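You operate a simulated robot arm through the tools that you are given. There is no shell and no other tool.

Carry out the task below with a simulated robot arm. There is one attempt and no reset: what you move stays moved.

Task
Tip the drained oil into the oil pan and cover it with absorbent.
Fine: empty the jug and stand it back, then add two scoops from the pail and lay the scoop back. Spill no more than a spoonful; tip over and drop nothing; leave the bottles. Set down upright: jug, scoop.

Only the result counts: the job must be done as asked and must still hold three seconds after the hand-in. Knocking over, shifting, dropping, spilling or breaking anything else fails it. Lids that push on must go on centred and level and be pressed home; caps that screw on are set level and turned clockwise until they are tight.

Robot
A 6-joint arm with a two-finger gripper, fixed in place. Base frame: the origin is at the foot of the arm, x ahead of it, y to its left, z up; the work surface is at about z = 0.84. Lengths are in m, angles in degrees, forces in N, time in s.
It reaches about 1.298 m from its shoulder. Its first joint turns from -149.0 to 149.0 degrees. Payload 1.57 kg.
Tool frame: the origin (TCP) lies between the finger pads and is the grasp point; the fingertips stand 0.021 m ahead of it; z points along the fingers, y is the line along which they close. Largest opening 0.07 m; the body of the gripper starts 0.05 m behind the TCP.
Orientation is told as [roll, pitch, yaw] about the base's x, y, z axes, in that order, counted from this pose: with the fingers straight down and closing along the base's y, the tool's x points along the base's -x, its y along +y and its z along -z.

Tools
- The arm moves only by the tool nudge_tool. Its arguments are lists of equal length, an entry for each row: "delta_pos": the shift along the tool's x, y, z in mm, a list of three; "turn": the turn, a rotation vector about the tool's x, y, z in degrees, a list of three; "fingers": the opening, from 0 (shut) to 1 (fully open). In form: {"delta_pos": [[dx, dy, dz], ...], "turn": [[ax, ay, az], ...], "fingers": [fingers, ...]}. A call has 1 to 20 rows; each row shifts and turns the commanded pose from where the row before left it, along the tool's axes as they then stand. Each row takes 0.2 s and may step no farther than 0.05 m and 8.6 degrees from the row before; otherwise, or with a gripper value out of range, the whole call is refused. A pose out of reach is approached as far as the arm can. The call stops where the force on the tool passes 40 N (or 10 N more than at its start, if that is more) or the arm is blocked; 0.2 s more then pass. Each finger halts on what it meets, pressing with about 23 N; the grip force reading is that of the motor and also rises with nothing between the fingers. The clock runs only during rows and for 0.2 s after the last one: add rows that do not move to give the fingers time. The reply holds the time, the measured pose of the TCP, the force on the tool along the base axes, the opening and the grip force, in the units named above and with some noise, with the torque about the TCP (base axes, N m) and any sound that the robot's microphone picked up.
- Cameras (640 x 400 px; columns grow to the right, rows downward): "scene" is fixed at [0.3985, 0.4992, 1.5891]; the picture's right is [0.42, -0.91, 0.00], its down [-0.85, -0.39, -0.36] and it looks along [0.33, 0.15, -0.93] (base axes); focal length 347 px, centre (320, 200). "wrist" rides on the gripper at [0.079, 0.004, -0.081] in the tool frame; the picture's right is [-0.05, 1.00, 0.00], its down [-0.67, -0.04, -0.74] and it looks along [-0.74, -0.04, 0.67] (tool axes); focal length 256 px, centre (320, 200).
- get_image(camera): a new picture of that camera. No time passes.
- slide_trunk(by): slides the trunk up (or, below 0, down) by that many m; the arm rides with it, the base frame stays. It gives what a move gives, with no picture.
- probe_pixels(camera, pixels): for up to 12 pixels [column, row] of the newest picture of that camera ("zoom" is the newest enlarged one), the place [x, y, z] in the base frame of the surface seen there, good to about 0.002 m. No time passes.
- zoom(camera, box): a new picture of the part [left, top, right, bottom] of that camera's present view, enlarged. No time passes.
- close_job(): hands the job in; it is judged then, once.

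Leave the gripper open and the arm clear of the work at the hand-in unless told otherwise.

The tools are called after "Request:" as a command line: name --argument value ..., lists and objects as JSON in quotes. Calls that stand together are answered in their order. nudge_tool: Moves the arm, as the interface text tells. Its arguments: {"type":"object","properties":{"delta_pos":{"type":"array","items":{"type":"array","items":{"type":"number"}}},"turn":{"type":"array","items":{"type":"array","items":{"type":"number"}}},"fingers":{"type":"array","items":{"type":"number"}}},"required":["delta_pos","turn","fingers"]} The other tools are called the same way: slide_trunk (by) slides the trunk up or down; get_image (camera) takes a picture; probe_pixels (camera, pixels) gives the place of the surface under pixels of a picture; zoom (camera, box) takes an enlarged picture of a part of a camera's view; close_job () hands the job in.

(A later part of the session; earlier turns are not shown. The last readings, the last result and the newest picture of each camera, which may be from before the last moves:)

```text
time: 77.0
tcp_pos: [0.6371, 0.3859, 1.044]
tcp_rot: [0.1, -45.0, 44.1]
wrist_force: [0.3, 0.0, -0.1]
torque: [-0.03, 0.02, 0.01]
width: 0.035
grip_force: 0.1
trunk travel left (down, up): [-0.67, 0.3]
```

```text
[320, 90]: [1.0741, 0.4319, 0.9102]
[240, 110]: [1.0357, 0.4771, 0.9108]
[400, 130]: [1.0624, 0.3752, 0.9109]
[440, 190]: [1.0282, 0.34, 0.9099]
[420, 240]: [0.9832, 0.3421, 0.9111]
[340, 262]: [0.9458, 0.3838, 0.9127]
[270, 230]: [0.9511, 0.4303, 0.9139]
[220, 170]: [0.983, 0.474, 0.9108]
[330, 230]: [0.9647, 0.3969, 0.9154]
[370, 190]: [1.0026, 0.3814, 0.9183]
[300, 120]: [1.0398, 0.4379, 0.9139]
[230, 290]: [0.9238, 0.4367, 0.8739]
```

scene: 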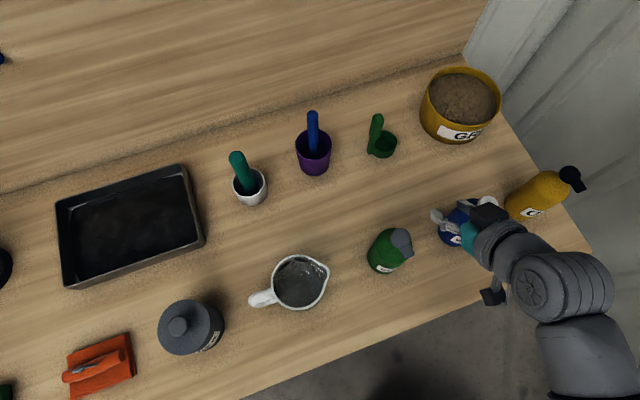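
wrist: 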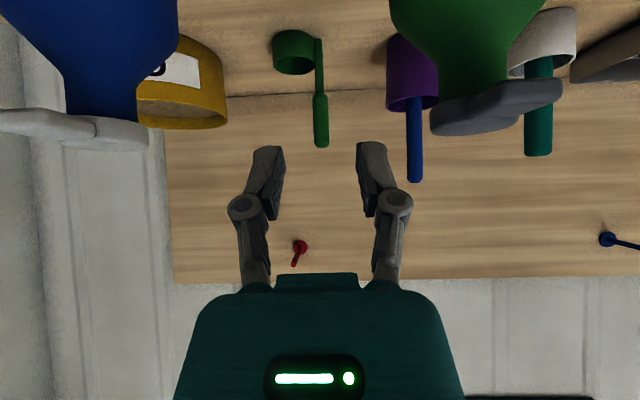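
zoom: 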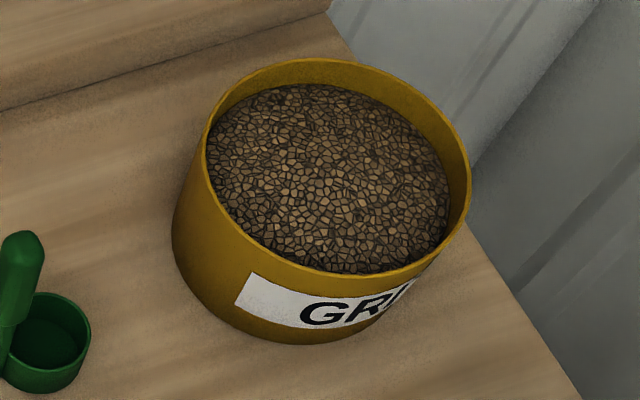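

The pail centre is (1.002,0.410), inner radius ≈0.079, rim z≈0.93, grit at 0.910–0.921. I'll grip the scoop from straight above. First I raise the trunk, bring the tool to straight down (rotating about the wrist pivot) and travel to just above the handle at (0.824,0.562).

Request:
slide_trunk --by 0.15

Request:
nudge_tool --delta_pos '[[24.2, 0, 0], [24.2, 0, 0], [24.2, 0, 0], [24.2, 0, 0], [24.2, 0, 0], [24.2, 0, 0], [-43, -0.55, 0], [-43, -0.55, 0], [-43, -0.55, 0], [-43, -0.55, 0], [-43, -0.55, 0], [-43, -0.55, 0], [-43, -0.55, 0], [-43, -0.55, 0]]' --turn '[[0, 7.5, 0], [0, 7.5, 0], [0, 7.5, 0], [0, 7.5, 0], [0, 7.5, 0], [0, 7.5, 0], [0, 0, 0], [0, 0, 0], [0, 0, 0], [0, 0, 0], [0, 0, 0], [0, 0, 0], [0, 0, 0], [0, 0, 0]]' --fingers '[0.6, 0.6, 0.6, 0.6, 0.6, 0.6, 0.6, 0.6, 0.6, 0.6, 0.6, 0.6, 0.6, 0.6]'

Request:
get_image --camera "wrist"

Request:
get_image --camera "scene"

```text
time: 78.7
tcp_pos: [0.6369, 0.3866, 1.1925]
tcp_rot: [0.1, -45.1, 44.2]
wrist_force: [-0.7, -0.2, -0.5]
torque: [-0.01, 0.01, 0.0]
width: 0.0348
grip_force: 0.1
trunk travel left (down, up): [-0.82, 0.15]
```

```text
time: 81.7
tcp_pos: [0.7984, 0.5376, 1.1385]
tcp_rot: [0.1, 0.1, 44.2]
wrist_force: [-0.8, -0.2, -0.7]
torque: [0.01, 0.01, -0.03]
width: 0.0421
grip_force: 0.0
out of reach, approached as far as the arm can: row 4, 6
trunk travel left (down, up): [-0.82, 0.15]
```

```text
taken
```

wrist: 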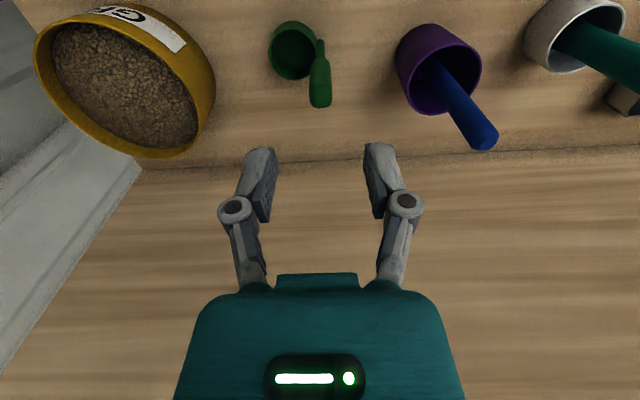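

```text
taken
```

scene: 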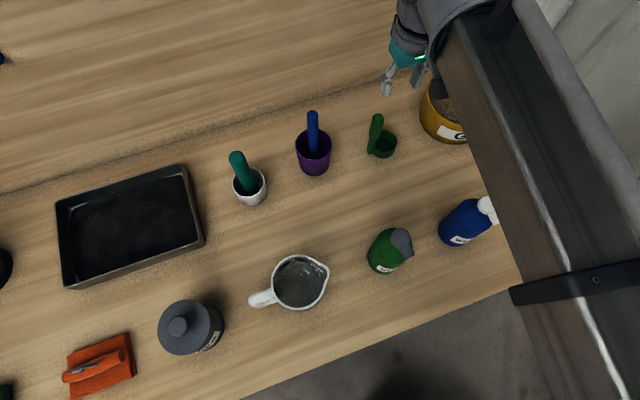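

I can see the beam's side here; I probe its lower edge to know the clearance below it.

Request:
probe_pixels --camera "scene" --pixels '[[445, 75], [480, 150], [500, 210], [515, 290], [470, 80], [500, 130], [530, 200], [560, 200], [440, 90], [525, 330], [600, 200], [560, 120]]'

Request:
probe_pixels --camera "wrist" --pixels '[[320, 45], [318, 100], [318, 80], [292, 50], [273, 50], [311, 55], [293, 75], [293, 25], [320, 65], [310, 103], [330, 100], [318, 106]]'

```text
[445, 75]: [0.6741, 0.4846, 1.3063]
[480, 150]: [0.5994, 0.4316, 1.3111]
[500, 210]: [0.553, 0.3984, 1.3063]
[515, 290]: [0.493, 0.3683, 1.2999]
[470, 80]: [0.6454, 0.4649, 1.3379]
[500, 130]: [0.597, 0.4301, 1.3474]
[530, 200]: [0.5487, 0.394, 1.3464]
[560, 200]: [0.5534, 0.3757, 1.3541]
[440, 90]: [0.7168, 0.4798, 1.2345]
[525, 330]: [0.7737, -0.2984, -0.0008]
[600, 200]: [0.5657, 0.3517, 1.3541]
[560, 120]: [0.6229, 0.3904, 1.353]
```

```text
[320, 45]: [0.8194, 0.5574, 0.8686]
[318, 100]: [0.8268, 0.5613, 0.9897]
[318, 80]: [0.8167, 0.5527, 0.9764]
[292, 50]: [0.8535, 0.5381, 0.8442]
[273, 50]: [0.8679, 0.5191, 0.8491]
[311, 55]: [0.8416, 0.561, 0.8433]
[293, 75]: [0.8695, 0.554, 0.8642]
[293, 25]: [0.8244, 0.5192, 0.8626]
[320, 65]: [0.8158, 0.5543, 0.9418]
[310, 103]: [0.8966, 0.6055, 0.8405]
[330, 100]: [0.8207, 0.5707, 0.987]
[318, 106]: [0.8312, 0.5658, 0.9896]
```

The beam's lower edge is only ~20 mm under the pivot height, so clearances are generous. I shift 35.6 mm forward to centre over the handle top (0.8243,0.5619), then lower until the fingertips are just above its top.

Request:
nudge_tool --delta_pos '[[-17.8, -0.3, 0], [-17.8, -0.3, 0], [0, 0, 0]]' --turn '[[0, 0, 0], [0, 0, 0], [0, 0, 0]]' --fingers '[0.7, 0.7, 0.7]'

Request:
slide_trunk --by -0.115

Request:
get_image --camera "wrist"

Request:
zoom --camera "scene" --box '[330, 70, 450, 170]'

```text
time: 82.5
tcp_pos: [0.8218, 0.5606, 1.1392]
tcp_rot: [0.0, 0.0, 44.2]
wrist_force: [-0.4, 0.4, -0.7]
torque: [0.02, -0.01, -0.02]
width: 0.0489
grip_force: 0.0
trunk travel left (down, up): [-0.82, 0.15]
```

```text
time: 84.0
tcp_pos: [0.8229, 0.5599, 1.0221]
tcp_rot: [0.1, 0.0, 44.3]
wrist_force: [-0.3, -0.4, 0.7]
torque: [0.02, -0.04, 0.01]
width: 0.0493
grip_force: 0.0
trunk travel left (down, up): [-0.705, 0.265]
```

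```text
taken
```

wrist: 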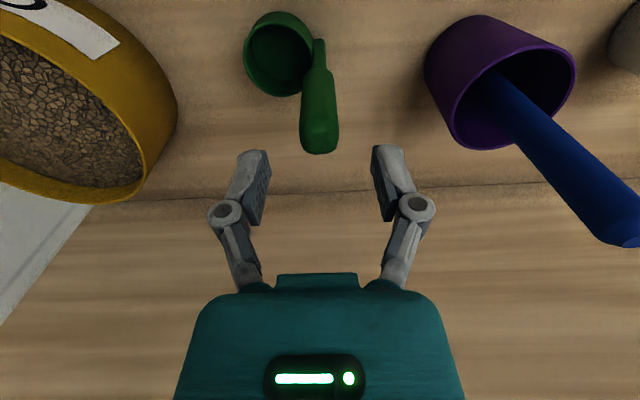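

```text
4.00 times, centred on (390, 120) of scene
```

zoom: 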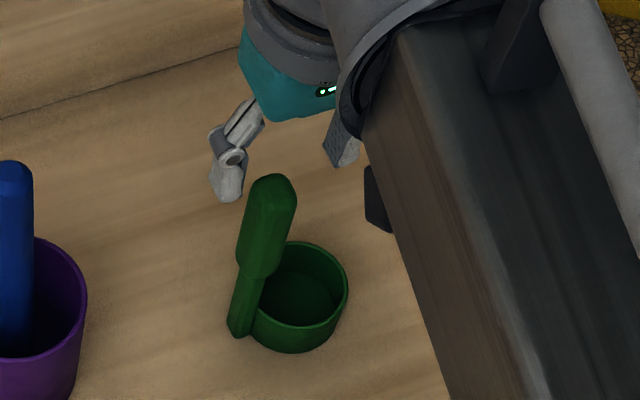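

The handle (column 320) is centred between the fingers (268/373). I lower 62 mm to TCP z≈0.960 and close.

Request:
slide_trunk --by -0.062

Request:
get_image --camera "wrist"

```text
time: 85.0
tcp_pos: [0.8221, 0.5599, 0.9608]
tcp_rot: [0.1, 0.0, 44.4]
wrist_force: [-0.2, 0.1, -0.5]
torque: [-0.01, -0.01, -0.03]
width: 0.0492
grip_force: 0.0
trunk travel left (down, up): [-0.643, 0.327]
```

```text
taken
```

wrist: 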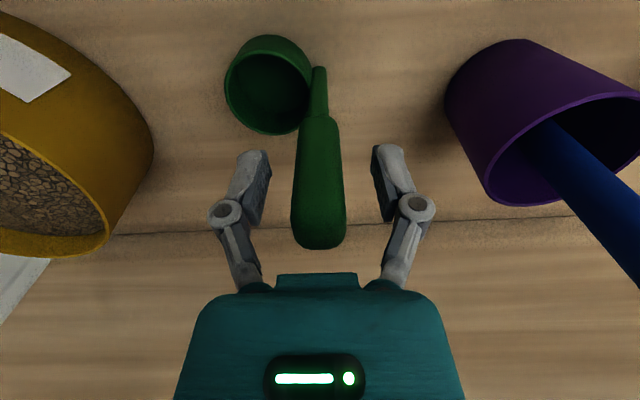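

Well placed. I close the fingers on the scoop's handle.

Request:
nudge_tool --delta_pos '[[0, 0, 0], [0, 0, 0], [0, 0, 0], [0, 0, 0], [0, 0, 0], [0, 0, 0], [0, 0, 0]]' --turn '[[0, 0, 0], [0, 0, 0], [0, 0, 0], [0, 0, 0], [0, 0, 0], [0, 0, 0], [0, 0, 0]]' --fingers '[0.5, 0.4, 0.3, 0.2, 0.1, 0, 0]'

Request:
get_image --camera "wrist"

Request:
zoom --camera "scene" --box '[330, 70, 450, 170]'

```text
time: 86.6
tcp_pos: [0.8227, 0.5614, 0.9613]
tcp_rot: [0.1, 0.0, 44.3]
wrist_force: [1.0, 0.6, 1.2]
torque: [-0.02, -0.04, 0.02]
width: 0.0213
grip_force: 23.3
trunk travel left (down, up): [-0.643, 0.327]
```

```text
taken
```

wrist: 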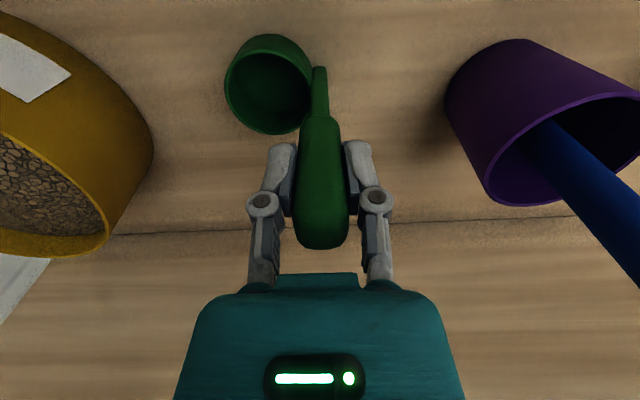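

```text
4.00 times, centred on (390, 120) of scene
```

zoom: 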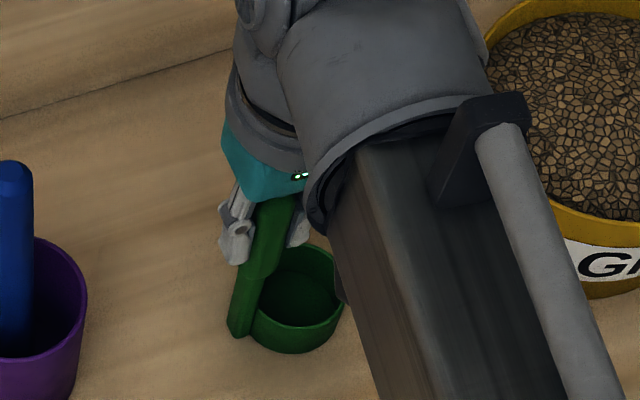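

Gripped at 21.3 mm. I lift 20 mm, check, then raise to a travel height.

Request:
slide_trunk --by 0.02

Request:
slide_trunk --by 0.21

Request:
get_image --camera "wrist"

```text
time: 87.3
tcp_pos: [0.8228, 0.5597, 0.9808]
tcp_rot: [0.1, -0.1, 44.3]
wrist_force: [-0.6, 0.7, -2.2]
torque: [0.0, 0.0, 0.0]
width: 0.0214
grip_force: 23.4
trunk travel left (down, up): [-0.663, 0.307]
```

```text
time: 89.5
tcp_pos: [0.8227, 0.5592, 1.1918]
tcp_rot: [0.1, 0.0, 44.3]
wrist_force: [-0.5, -0.8, -1.4]
torque: [0.03, 0.03, -0.02]
width: 0.0213
grip_force: 22.8
trunk travel left (down, up): [-0.873, 0.097]
```

```text
taken
```

wrist: 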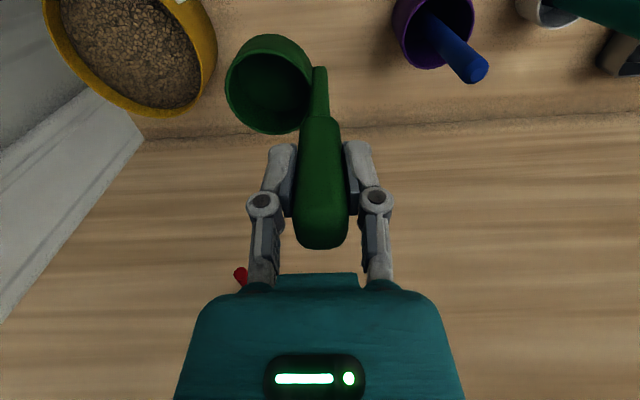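

The scoop is up and steady. I turn the tool to yaw −62 (so the tipping direction points toward the arm) and travel to (0.850,0.329) at this height.

Request:
nudge_tool --delta_pos '[[0, 0, 0], [0, 0, 0], [0, 0, 0], [0, 0, 0], [0, 0, 0], [0, 0, 0], [0, 0, 0], [0, 0, 0], [0, 0, 0], [0, 0, 0], [0, 0, 0], [0, 0, 0], [0, 0, 0], [-43.3, -16.9, 0], [-43.3, -16.9, 0], [-43.3, -16.9, 0], [-43.3, -16.9, 0], [-43.3, -16.9, 0], [0, 0, 0]]' --turn '[[0, 0, 8.18], [0, 0, 8.18], [0, 0, 8.18], [0, 0, 8.18], [0, 0, 8.18], [0, 0, 8.18], [0, 0, 8.18], [0, 0, 8.18], [0, 0, 8.18], [0, 0, 8.18], [0, 0, 8.18], [0, 0, 8.18], [0, 0, 8.18], [0, 0, 0], [0, 0, 0], [0, 0, 0], [0, 0, 0], [0, 0, 0], [0, 0, 0]]' --fingers '[0, 0, 0, 0, 0, 0, 0, 0, 0, 0, 0, 0, 0, 0, 0, 0, 0, 0, 0]'

Request:
get_image --camera "wrist"

Request:
get_image --camera "scene"

```text
time: 93.5
tcp_pos: [0.8506, 0.328, 1.1909]
tcp_rot: [0.0, 0.2, -61.9]
wrist_force: [-0.1, -0.4, -1.4]
torque: [-0.01, 0.01, -0.03]
width: 0.0215
grip_force: 23.1
trunk travel left (down, up): [-0.873, 0.097]
```

```text
taken
```

wrist: 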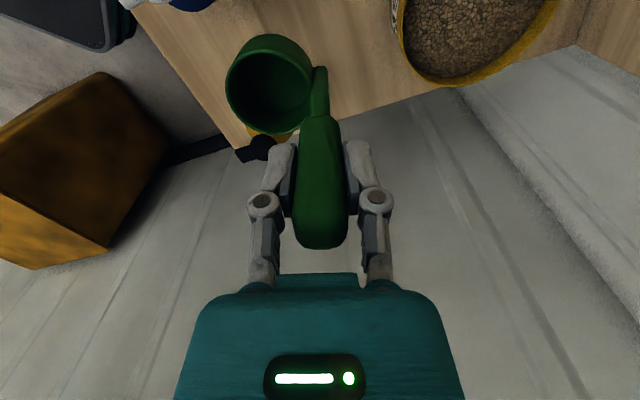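

```text
taken
```

scene: 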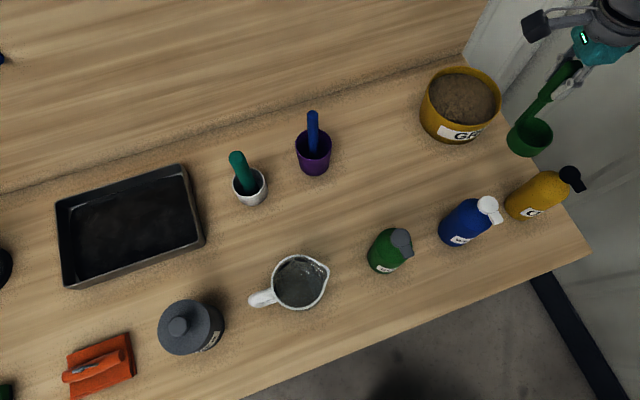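

The scoop's cup points toward the arm as intended. Now I tilt it 50° by rotating about the wrist pivot, high above; the TCP swings over the pail.

Request:
nudge_tool --delta_pos '[[0, 26.9, 0], [0, 26.9, 0], [0, 26.9, 0], [0, 26.9, 0], [0, 26.9, 0], [0, 26.9, 0], [0, 0, 0]]' --turn '[[-8.333, 0, 0], [-8.333, 0, 0], [-8.333, 0, 0], [-8.333, 0, 0], [-8.333, 0, 0], [-8.333, 0, 0], [0, 0, 0]]' --fingers '[0, 0, 0, 0, 0, 0, 0]'

Request:
get_image --camera "wrist"

Request:
get_image --camera "scene"

```text
time: 95.1
tcp_pos: [0.9812, 0.3979, 1.2577]
tcp_rot: [50.0, 0.1, -61.9]
wrist_force: [-0.3, -0.2, -0.4]
torque: [-0.02, 0.0, -0.01]
width: 0.0215
grip_force: 22.8
out of reach, approached as far as the arm can: row 1, 4, 6
trunk travel left (down, up): [-0.873, 0.097]
```

```text
taken
```

wrist: 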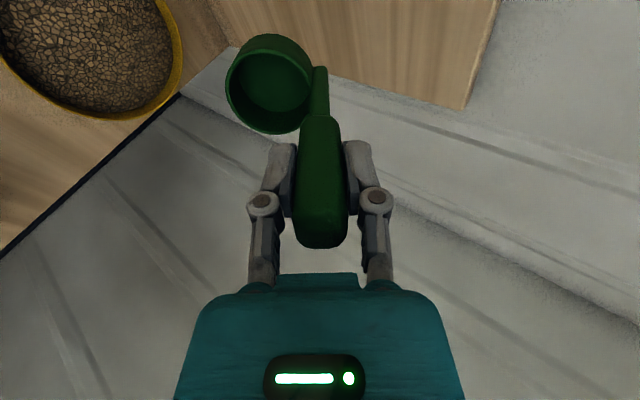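

```text
taken
```

scene: 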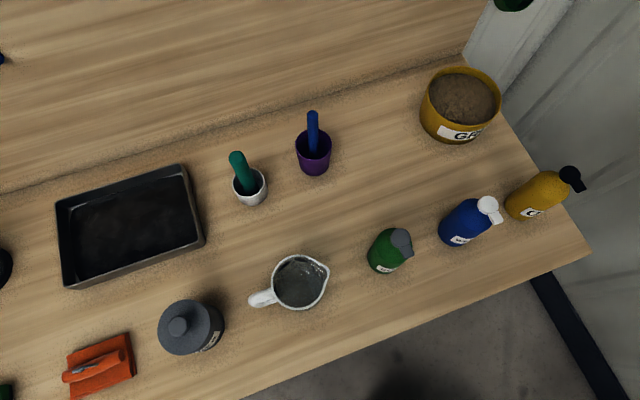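

The TCP is over the pail, 24 mm from its centre along the tipping direction, as planned. I lower most of the way and look before entering the grit.

Request:
slide_trunk --by -0.16

Request:
get_image --camera "scene"

Request:
zoom --camera "scene" --box '[400, 20, 560, 160]'

Request:
get_image --camera "wrist"

```text
time: 97.0
tcp_pos: [0.9797, 0.3973, 1.0978]
tcp_rot: [49.9, 0.0, -61.9]
wrist_force: [0.8, 0.5, -0.8]
torque: [0.0, 0.07, -0.03]
width: 0.0212
grip_force: 22.9
trunk travel left (down, up): [-0.713, 0.257]
```

```text
taken
```

scene: 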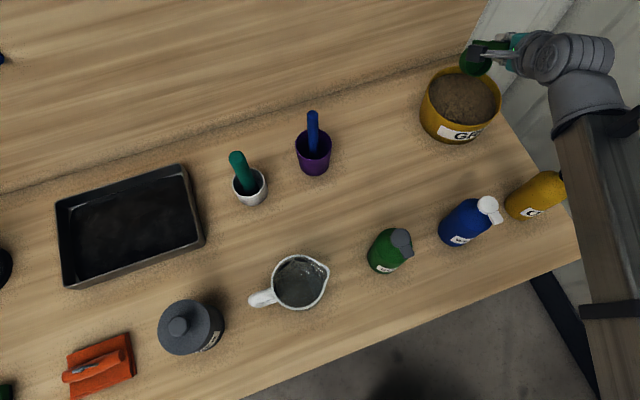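

```text
2.86 times, centred on (480, 90) of scene
```

zoom: 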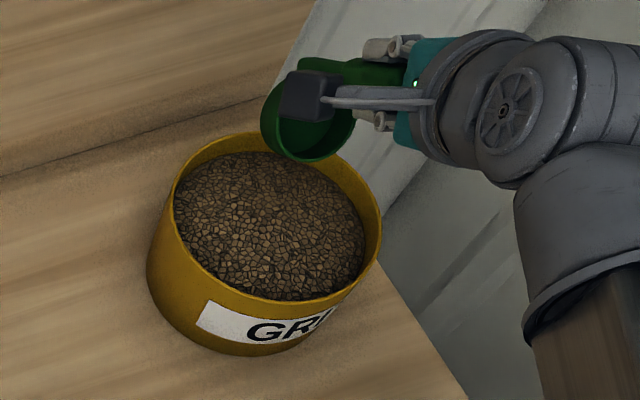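

```text
taken
```

wrist: 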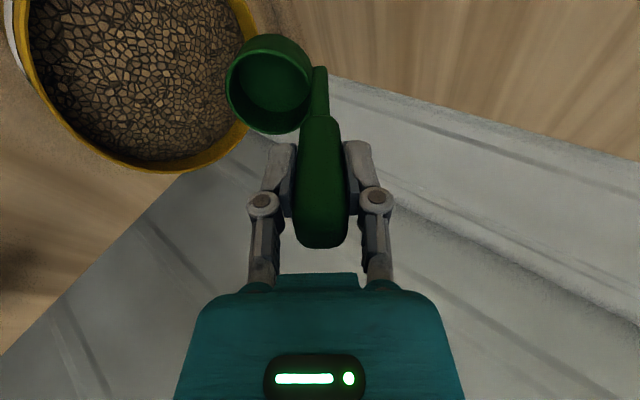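

All in the right place: the cup hovers over the far half of the pail opening. I lower 49 mm so its edge meets the grit, then sweep it level in an arc so the whole mouth goes under.

Request:
slide_trunk --by -0.049

Request:
nudge_tool --delta_pos '[[0, -6.0, 11.06], [0, -4.34, 10.81], [0, -2.73, 10.3], [0, -1.2, 9.51], [0, 0.2, 8.5], [0, 1.42, 7.28], [0, 2.45, 5.86], [0, 3.25, 4.3], [0, 3.79, 2.63], [0, 4.07, 0.88], [0, 0, 0]]' --turn '[[5, 0, 0], [5, 0, 0], [5, 0, 0], [5, 0, 0], [5, 0, 0], [5, 0, 0], [5, 0, 0], [5, 0, 0], [5, 0, 0], [5, 0, 0], [0, 0, 0]]' --fingers '[0, 0, 0, 0, 0, 0, 0, 0, 0, 0, 0]'

Request:
get_image --camera "wrist"

Request:
zoom --camera "scene" --box '[400, 20, 560, 160]'

```text
time: 97.9
tcp_pos: [0.9803, 0.3986, 1.048]
tcp_rot: [50.0, 0.0, -62.0]
wrist_force: [-0.5, 0.1, -0.2]
torque: [-0.03, 0.05, 0.01]
width: 0.0212
grip_force: 23.0
trunk travel left (down, up): [-0.664, 0.306]
```

```text
time: 100.3
tcp_pos: [1.0185, 0.4185, 0.9826]
tcp_rot: [-0.1, 0.1, -62.0]
wrist_force: [-0.4, -0.7, -0.9]
torque: [0.01, -0.04, 0.01]
width: 0.0215
grip_force: 22.7
trunk travel left (down, up): [-0.664, 0.306]
```

```text
taken
```

wrist: 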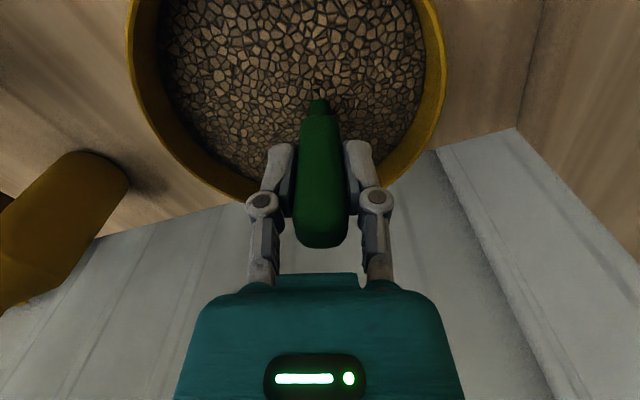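

```text
2.86 times, centred on (480, 90) of scene
```

zoom: 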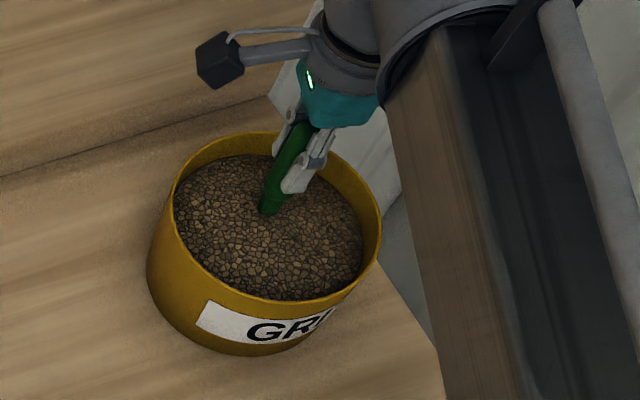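

The cup is buried under the grit, no adverse force. I raise it straight out and check the fill.

Request:
slide_trunk --by 0.08

Request:
get_image --camera "wrist"

Request:
zoom --camera "scene" --box '[400, 20, 560, 160]'

```text
time: 101.4
tcp_pos: [1.0197, 0.4194, 1.0617]
tcp_rot: [-0.1, 0.1, -61.9]
wrist_force: [0.1, 0.0, -0.7]
torque: [0.02, -0.02, 0.02]
width: 0.0216
grip_force: 23.7
trunk travel left (down, up): [-0.744, 0.226]
```

```text
taken
```

wrist: 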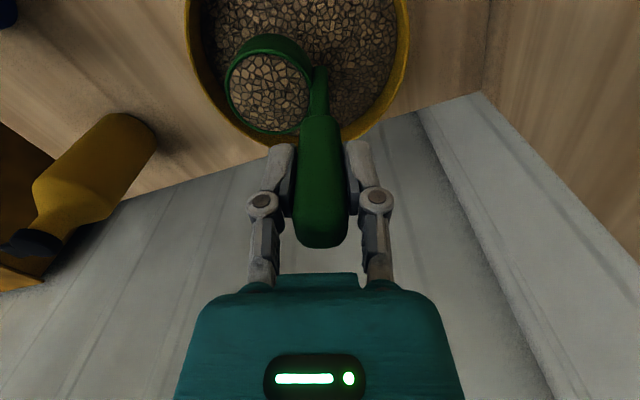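

```text
2.86 times, centred on (480, 90) of scene
```

zoom: 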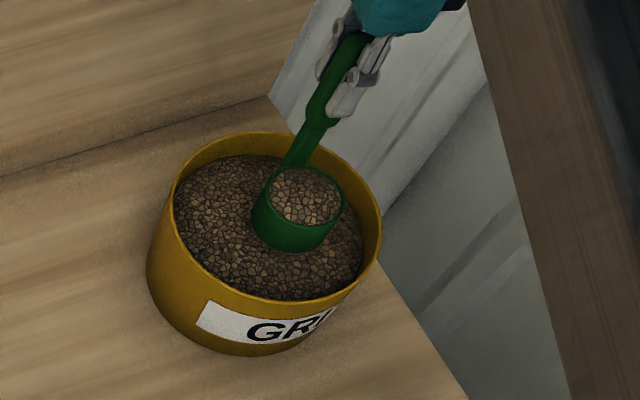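

The cup is brim-full of grit. I raise to TCP z≈1.22 so it clears the blue handle (1.043) and carry it smoothly to the pan.

Request:
slide_trunk --by 0.158

Request:
nudge_tool --delta_pos '[[12.1, -3.1, 0], [24.3, -6.1, 0], [36.4, -9.2, 0], [40.45, -10.21, 0], [40.45, -10.21, 0], [40.45, -10.21, 0], [40.45, -10.21, 0], [40.45, -10.21, 0], [40.45, -10.21, 0], [40.45, -10.21, 0], [40.45, -10.21, 0], [40.45, -10.21, 0], [40.45, -10.21, 0], [40.45, -10.21, 0], [40.45, -10.21, 0], [40.45, -10.21, 0], [40.45, -10.21, 0], [36.4, -9.2, 0], [24.3, -6.1, 0], [12.1, -3.1, 0]]' --turn '[[0, 0, 0], [0, 0, 0], [0, 0, 0], [0, 0, 0], [0, 0, 0], [0, 0, 0], [0, 0, 0], [0, 0, 0], [0, 0, 0], [0, 0, 0], [0, 0, 0], [0, 0, 0], [0, 0, 0], [0, 0, 0], [0, 0, 0], [0, 0, 0], [0, 0, 0], [0, 0, 0], [0, 0, 0], [0, 0, 0]]' --fingers '[0, 0, 0, 0, 0, 0, 0, 0, 0, 0, 0, 0, 0, 0, 0, 0, 0, 0, 0, 0]'

Request:
get_image --camera "wrist"

Request:
get_image --camera "scene"

```text
time: 103.3
tcp_pos: [1.0192, 0.4177, 1.2193]
tcp_rot: [-0.1, 0.1, -62.1]
wrist_force: [-0.3, 0.6, -1.6]
torque: [0.02, 0.0, -0.01]
width: 0.0213
grip_force: 22.7
trunk travel left (down, up): [-0.902, 0.068]
```

```text
time: 107.5
tcp_pos: [0.5236, 0.9642, 1.2203]
tcp_rot: [-0.1, 0.2, -62.1]
wrist_force: [0.7, -0.7, -1.7]
torque: [0.03, -0.01, 0.02]
width: 0.0214
grip_force: 23.6
out of reach, approached as far as the arm can: row 12
trunk travel left (down, up): [-0.902, 0.068]
```

```text
taken
```

wrist: 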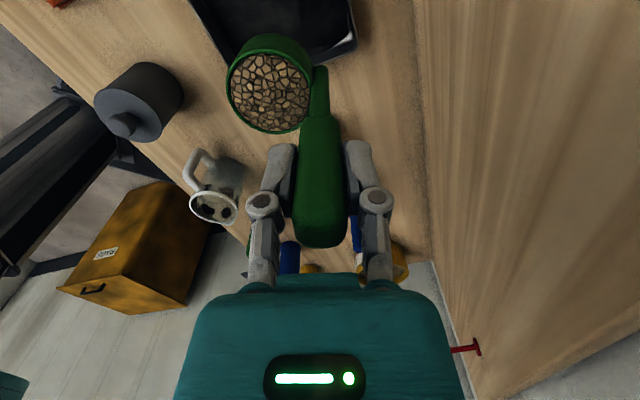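

```text
taken
```

scene: 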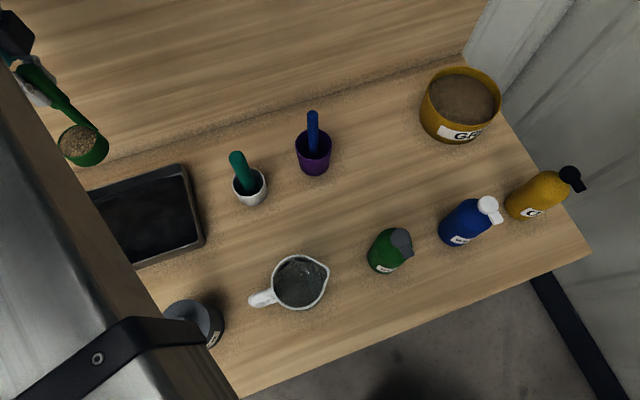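

The cup is still full and its lip is over the pan's right half (≈(0.463,0.932)). I lower to just above the pan, then begin tipping to 30° with the lip held in place.

Request:
slide_trunk --by -0.17

Request:
nudge_tool --delta_pos '[[0, -9.41, -1.51], [0, -9.53, -4.58], [0, -9.01, -7.6], [0, -7.87, -10.46], [0, -6.16, -13.01]]' --turn '[[-6, 0, 0], [-6, 0, 0], [-6, 0, 0], [-6, 0, 0], [-6, 0, 0]]' --fingers '[0, 0, 0, 0, 0]'

Request:
get_image --camera "wrist"

Request:
get_image --camera "scene"

```text
time: 108.9
tcp_pos: [0.5251, 0.9479, 1.1002]
tcp_rot: [0.4, 1.9, -62.5]
wrist_force: [4.7, -35.1, 83.3]
torque: [10.54, 4.61, 1.43]
width: 0.0217
grip_force: 22.8
trunk travel left (down, up): [-0.768, 0.202]
stopped: the force on the tool passed its limit at 151 N (the readings are from after the stop); the commanded pose is now the measured one
```

```text
time: 109.2
tcp_pos: [0.527, 0.9489, 1.0999]
tcp_rot: [3.0, 2.4, -63.5]
wrist_force: [7.6, -20.9, 85.3]
torque: [9.45, 5.27, 0.46]
width: 0.0214
grip_force: 23.2
trunk travel left (down, up): [-0.768, 0.202]
stopped in row 1: the force on the tool passed its limit at 106 N (the readings are from after the stop); the commanded pose is now the measured one
```

```text
taken
```

wrist: 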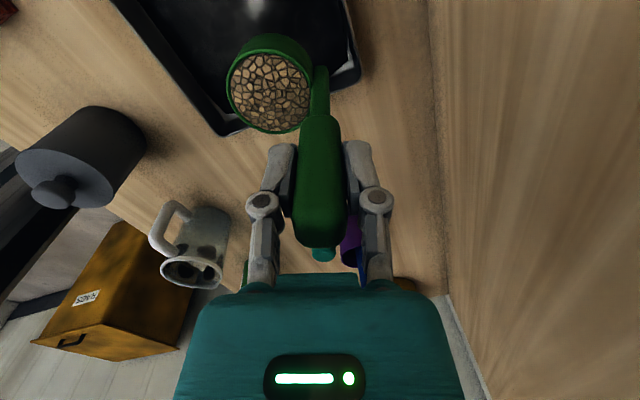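

```text
taken
```

scene: 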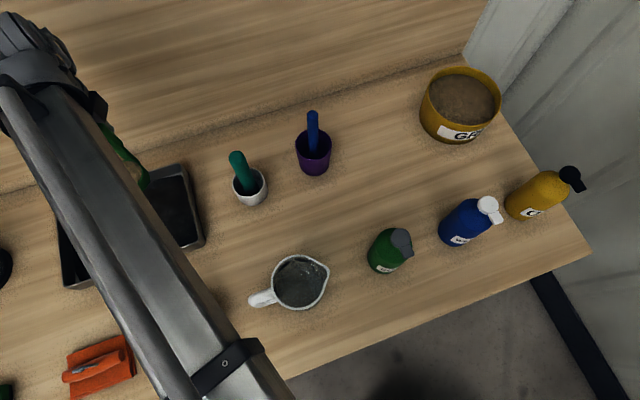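

A collision: 83 N upward at the tool. By the torque, the contact is at the wrist-camera bracket side, about (0.48,1.03,1.18) — likely the blue peg that sticks out of the back wall. I stop tilting and raise the trunk straight up to relieve it.

Request:
slide_trunk --by 0.05

Request:
get_image --camera "wrist"

Request:
get_image --camera "scene"

```text
time: 110.1
tcp_pos: [0.53, 0.9618, 1.137]
tcp_rot: [2.7, 1.5, -63.3]
wrist_force: [0.5, -0.7, -1.3]
torque: [0.01, -0.02, 0.0]
width: 0.0216
grip_force: 23.2
trunk travel left (down, up): [-0.818, 0.152]
```

```text
taken
```

wrist: 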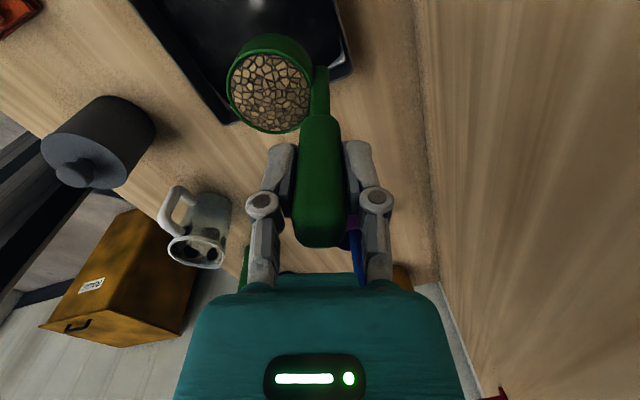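

```text
taken
```

scene: 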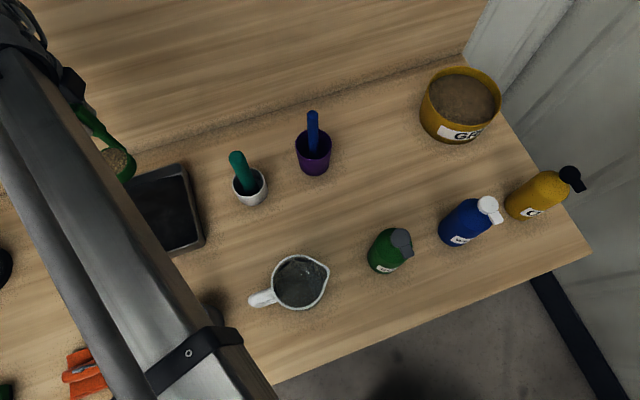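

The force is gone and the scoop is still full and gripped. I raise clear (TCP ≈1.22), square up the tool and look at the wall and the peg before re-planning the approach.

Request:
slide_trunk --by 0.083

Request:
nudge_tool --delta_pos '[[0, 0, 0], [0, 0, 0], [0, 0, 0]]' --turn '[[2.7, 0, 0], [0, -1.5, 0], [0, 0, 0]]' --fingers '[0, 0, 0]'

Request:
probe_pixels --camera "scene" --pixels '[[300, 10], [300, 50], [200, 20], [200, 80], [400, 30], [60, 10], [2, 260], [130, 130]]'

```text
time: 111.3
tcp_pos: [0.529, 0.9606, 1.2187]
tcp_rot: [2.6, 1.5, -63.4]
wrist_force: [0.1, 0.5, -1.6]
torque: [0.01, 0.0, -0.01]
width: 0.0216
grip_force: 22.9
trunk travel left (down, up): [-0.901, 0.069]
```

```text
time: 112.1
tcp_pos: [0.5298, 0.9608, 1.2191]
tcp_rot: [-0.2, 0.0, -63.3]
wrist_force: [0.0, -0.3, -1.3]
torque: [0.01, -0.03, 0.02]
width: 0.0215
grip_force: 22.6
trunk travel left (down, up): [-0.901, 0.069]
```

```text
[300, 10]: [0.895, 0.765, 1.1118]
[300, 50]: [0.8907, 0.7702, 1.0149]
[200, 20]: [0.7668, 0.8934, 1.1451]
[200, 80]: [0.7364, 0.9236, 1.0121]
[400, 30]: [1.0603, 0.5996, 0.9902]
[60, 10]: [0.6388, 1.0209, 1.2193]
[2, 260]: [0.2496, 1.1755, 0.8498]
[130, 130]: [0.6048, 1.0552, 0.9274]
```

A vertical back wall stands at 1.175 m along (0.716,0.698), and pegs protrude from it — the camera struck one. I'll tip the scoop in another direction, with the arm well away from the wall. I turn the tool to yaw 20, staying above the peg's height.

Request:
nudge_tool --delta_pos '[[0, 0, 0], [0, 0, 0], [0, 0, 0], [0, 0, 0], [0, 0, 0], [0, 0, 0], [0, 0, 0], [0, 0, 0], [0, 0, 0], [0, 0, 0], [0, 0, 0]]' --turn '[[0, 0, -8.33], [0, 0, -8.33], [0, 0, -8.33], [0, 0, -8.33], [0, 0, -8.33], [0, 0, -8.33], [0, 0, -8.33], [0, 0, -8.33], [0, 0, -8.33], [0, 0, -8.33], [0, 0, 0]]' --fingers '[0, 0, 0, 0, 0, 0, 0, 0, 0, 0, 0]'

Request:
get_image --camera "wrist"

Request:
get_image --camera "scene"

```text
time: 114.5
tcp_pos: [0.5302, 0.9605, 1.2196]
tcp_rot: [0.0, 0.1, 20.1]
wrist_force: [0.1, 0.4, -2.4]
torque: [0.02, -0.02, 0.03]
width: 0.0212
grip_force: 23.2
trunk travel left (down, up): [-0.901, 0.069]
```

```text
taken
```

wrist: 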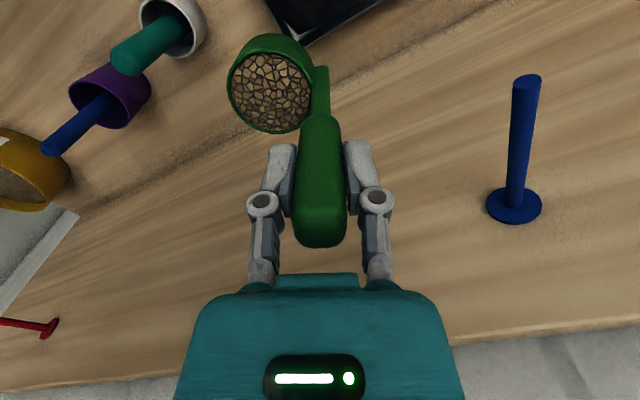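

```text
taken
```

scene: 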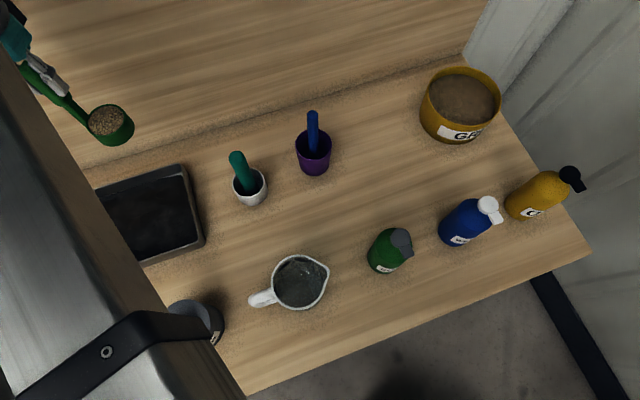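

The blue peg is visible and intact at (515,205)–(527,80). I probe its base and tip, plus the pan corners.

Request:
probe_pixels --camera "wrist" --pixels '[[514, 205], [527, 80], [522, 120], [517, 170], [540, 85], [514, 90], [290, 20], [305, 45], [270, 90], [248, 75]]'

Request:
probe_pixels --camera "scene" --pixels '[[108, 120], [120, 130], [186, 168], [204, 240], [150, 262], [160, 220], [190, 200]]'

```text
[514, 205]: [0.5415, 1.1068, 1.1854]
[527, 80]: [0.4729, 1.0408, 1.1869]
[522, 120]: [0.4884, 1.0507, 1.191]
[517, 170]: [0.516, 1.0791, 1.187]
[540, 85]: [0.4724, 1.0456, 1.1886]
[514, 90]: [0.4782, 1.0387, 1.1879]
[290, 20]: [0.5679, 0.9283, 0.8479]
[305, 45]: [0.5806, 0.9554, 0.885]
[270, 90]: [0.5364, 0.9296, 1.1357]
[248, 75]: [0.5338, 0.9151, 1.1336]
```

```text
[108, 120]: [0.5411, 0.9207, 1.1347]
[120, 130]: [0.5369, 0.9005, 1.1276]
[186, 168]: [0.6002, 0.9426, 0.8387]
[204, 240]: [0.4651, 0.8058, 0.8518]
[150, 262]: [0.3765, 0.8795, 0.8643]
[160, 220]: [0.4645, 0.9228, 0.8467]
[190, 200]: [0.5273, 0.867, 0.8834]
```

The peg's tip is at (0.475,1.04,1.18), 1.066 m along the wall normal. I take a detour away from it: back off 5 cm from the wall, slide left, then in to TCP (0.366,1.097), far from the peg.

Request:
nudge_tool --delta_pos '[[22.8, -10.3, 0], [22.8, -10.3, 0], [16.1, 31.6, 0], [16.1, 31.6, 0], [16.1, 31.6, 0], [16.1, 31.6, 0], [16.1, 31.6, 0], [16.1, 31.6, 0], [-17.4, 7.8, 0], [-17.4, 7.8, 0], [0, 0, 0]]' --turn '[[0, 0, 0], [0, 0, 0], [0, 0, 0], [0, 0, 0], [0, 0, 0], [0, 0, 0], [0, 0, 0], [0, 0, 0], [0, 0, 0], [0, 0, 0], [0, 0, 0]]' --fingers '[0, 0, 0, 0, 0, 0, 0, 0, 0, 0, 0]'

Request:
get_image --camera "wrist"

Request:
get_image --camera "scene"

```text
time: 116.9
tcp_pos: [0.3582, 1.0693, 1.2195]
tcp_rot: [0.1, 0.1, 20.0]
wrist_force: [0.4, -0.8, -1.1]
torque: [0.05, -0.02, 0.02]
width: 0.0215
grip_force: 23.0
out of reach, approached as far as the arm can: row 9, 10
trunk travel left (down, up): [-0.901, 0.069]
```

```text
taken
```

wrist: 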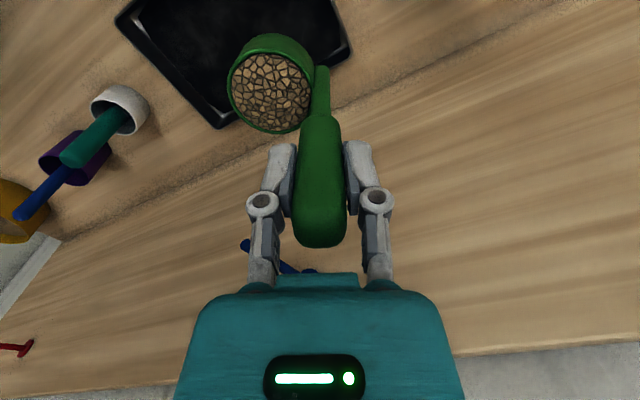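

```text
taken
```

scene: 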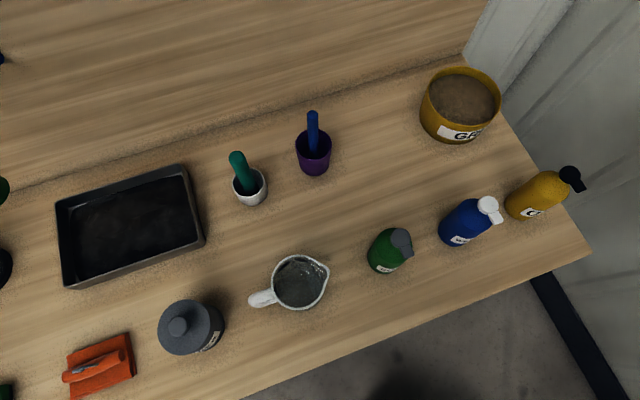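

The arm's reach ends here at TCP (0.358,1.069), which still puts the cup's lip at about (0.382,1.004), well inside the pan. I lower 0.165 m in two steps, watching the force.

Request:
slide_trunk --by -0.09

Request:
get_image --camera "scene"

Request:
get_image --camera "wrist"

```text
time: 118.2
tcp_pos: [0.3583, 1.0695, 1.131]
tcp_rot: [0.1, 0.0, 20.0]
wrist_force: [0.0, -0.9, -1.9]
torque: [0.06, 0.02, 0.0]
width: 0.0215
grip_force: 23.5
trunk travel left (down, up): [-0.811, 0.159]
```

```text
taken
```

scene: 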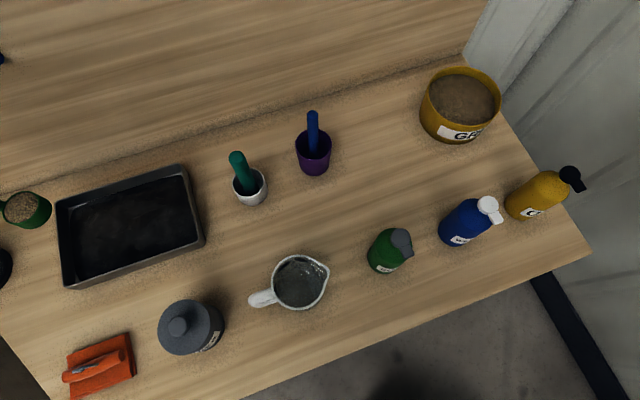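

```text
taken
```

wrist: 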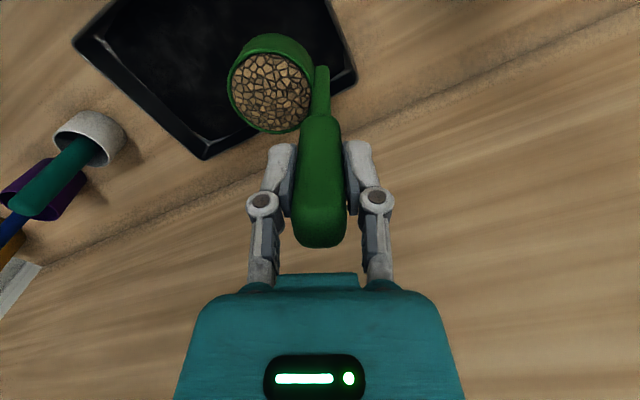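

Clear, and the cup sits over the pan. I lower 78 mm more.

Request:
slide_trunk --by -0.078

Request:
get_image --camera "scene"

Request:
zoom --camera "scene" --box '[0, 130, 240, 320]'

```text
time: 119.3
tcp_pos: [0.3576, 1.0698, 1.052]
tcp_rot: [0.2, 0.0, 20.0]
wrist_force: [0.0, 0.0, -0.8]
torque: [0.03, 0.05, 0.02]
width: 0.0215
grip_force: 22.9
trunk travel left (down, up): [-0.733, 0.237]
```

```text
taken
```

scene: 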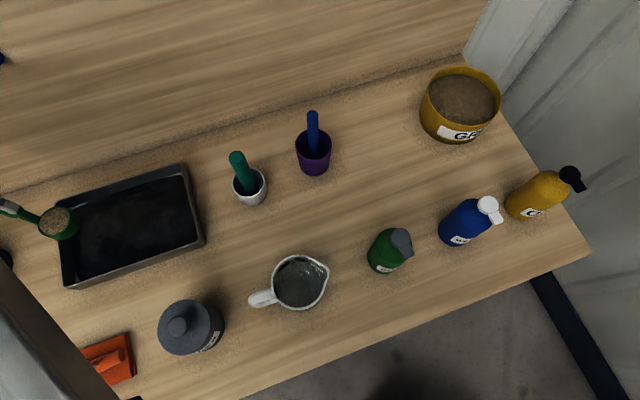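

```text
2.11 times, centred on (120, 225) of scene
```

zoom: 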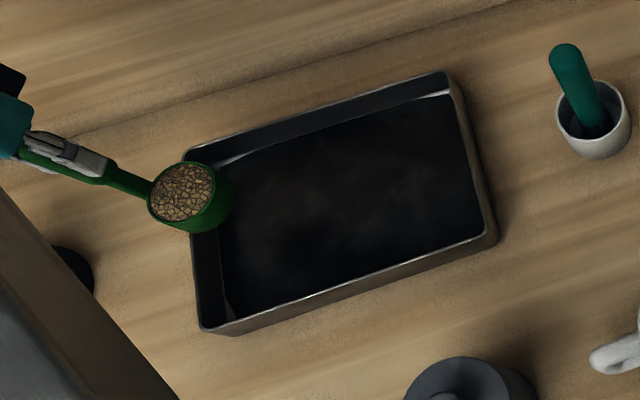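

The full cup is level over the pan's left end. I move 15 mm further in and tip to 30° with the lip held over the pan.

Request:
nudge_tool --delta_pos '[[0, -15, 0], [0, -9.41, -1.51], [0, -9.53, -4.58], [0, -9.01, -7.6], [0, -7.87, -10.46], [0, -6.16, -13.01]]' --turn '[[0, 0, 0], [-6, 0, 0], [-6, 0, 0], [-6, 0, 0], [-6, 0, 0], [-6, 0, 0]]' --fingers '[0, 0, 0, 0, 0, 0]'

Request:
zoom --camera "scene" --box '[0, 130, 240, 320]'

Request:
get_image --camera "wrist"

```text
time: 120.7
tcp_pos: [0.3805, 1.0055, 1.0781]
tcp_rot: [30.2, 0.0, 19.9]
wrist_force: [0.0, -0.7, -0.6]
torque: [-0.03, -0.03, -0.01]
width: 0.0214
grip_force: 22.9
trunk travel left (down, up): [-0.733, 0.237]
```

```text
2.11 times, centred on (120, 225) of scene
```

zoom: 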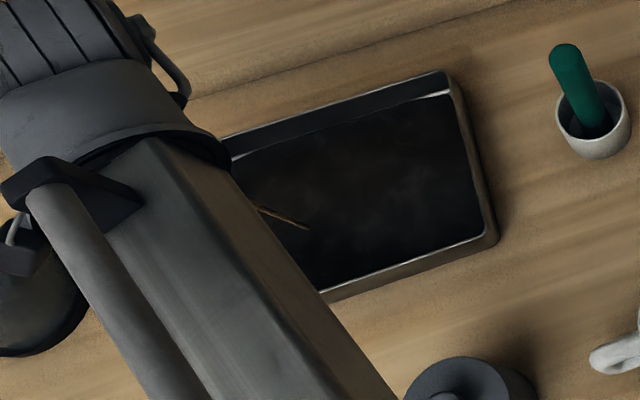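

```text
taken
```

wrist: 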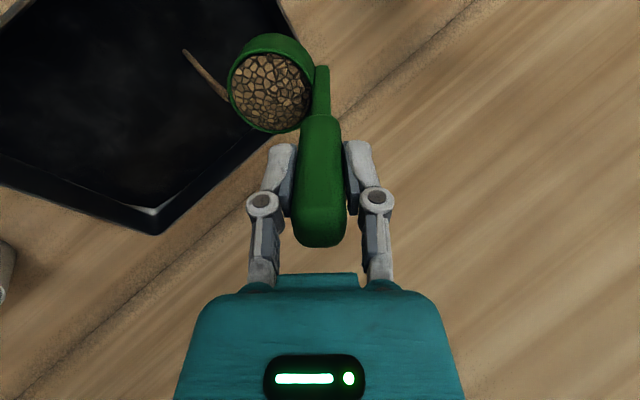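

Grit streams from the lip into the middle-left of the pan. I lower 20 mm and tip on to 48°.

Request:
slide_trunk --by -0.02

Request:
nudge_tool --delta_pos '[[0, -3.96, -15.15], [0, -1.36, -16.79], [0, 1.52, -17.86], [0, 0, 0]]' --turn '[[-6, 0, 0], [-6, 0, 0], [-6, 0, 0], [0, 0, 0]]' --fingers '[0, 0, 0, 0]'

Request:
get_image --camera "wrist"

Request:
zoom --camera "scene" --box '[0, 130, 240, 320]'

```text
time: 121.4
tcp_pos: [0.3821, 1.0064, 1.0567]
tcp_rot: [30.1, 0.0, 20.0]
wrist_force: [-0.3, -1.1, -1.5]
torque: [-0.01, -0.05, 0.03]
width: 0.0213
grip_force: 22.8
trunk travel left (down, up): [-0.713, 0.257]
```

```text
time: 122.4
tcp_pos: [0.3927, 0.9749, 1.0938]
tcp_rot: [48.2, 0.0, 20.1]
wrist_force: [-0.9, -0.3, -1.7]
torque: [-0.02, 0.0, 0.02]
width: 0.0214
grip_force: 22.9
trunk travel left (down, up): [-0.713, 0.257]
```

```text
taken
```

wrist: 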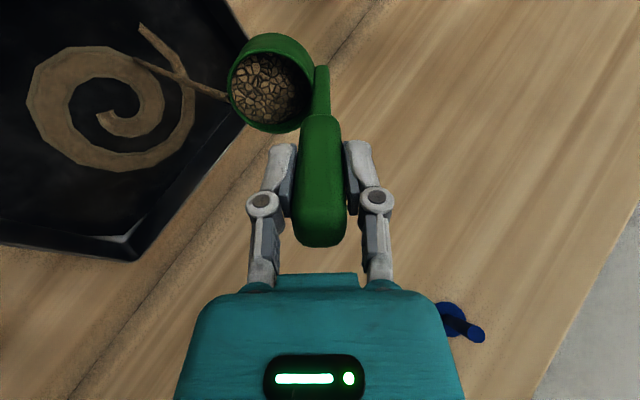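

```text
2.11 times, centred on (120, 225) of scene
```

zoom: 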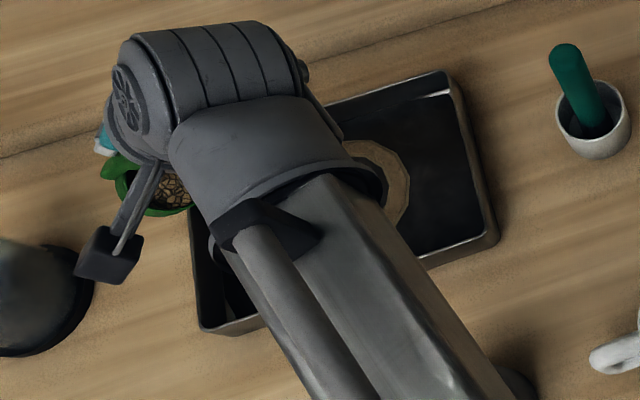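

Grit forms a swirl inside the pan. I lower 48 mm and continue tipping to 66°.

Request:
slide_trunk --by -0.045

Request:
nudge_tool --delta_pos '[[0, 4.56, -18.29], [0, 7.62, -18.09], [0, 10.58, -17.26], [0, 0, 0]]' --turn '[[-6, 0, 0], [-6, 0, 0], [-6, 0, 0], [0, 0, 0]]' --fingers '[0, 0, 0, 0]'

Request:
get_image --camera "wrist"

Request:
get_image --camera "scene"

```text
time: 123.2
tcp_pos: [0.3929, 0.9754, 1.0488]
tcp_rot: [48.1, -0.1, 20.0]
wrist_force: [-0.1, 0.7, -1.0]
torque: [-0.05, 0.0, 0.0]
width: 0.0212
grip_force: 23.2
trunk travel left (down, up): [-0.668, 0.302]
```

```text
time: 124.2
tcp_pos: [0.4037, 0.9459, 1.0972]
tcp_rot: [66.3, 0.1, 20.0]
wrist_force: [-0.5, -0.8, -0.5]
torque: [-0.07, -0.01, 0.03]
width: 0.0212
grip_force: 22.8
trunk travel left (down, up): [-0.668, 0.302]
```

```text
taken
```

wrist: 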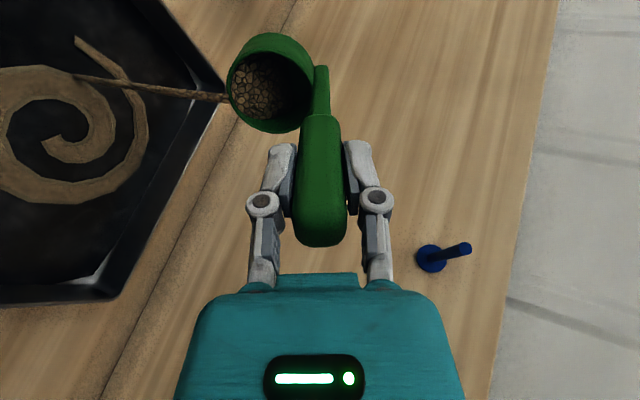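

```text
taken
```

scene: 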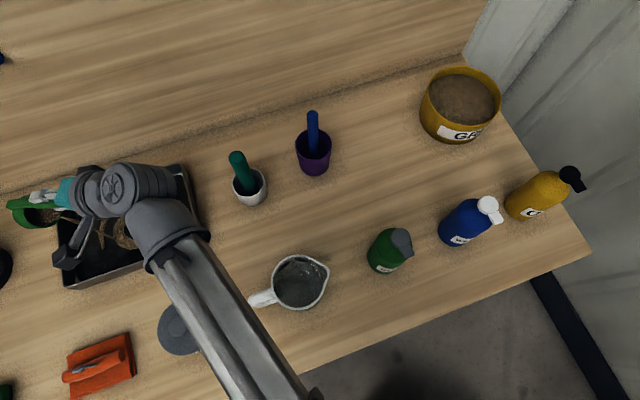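

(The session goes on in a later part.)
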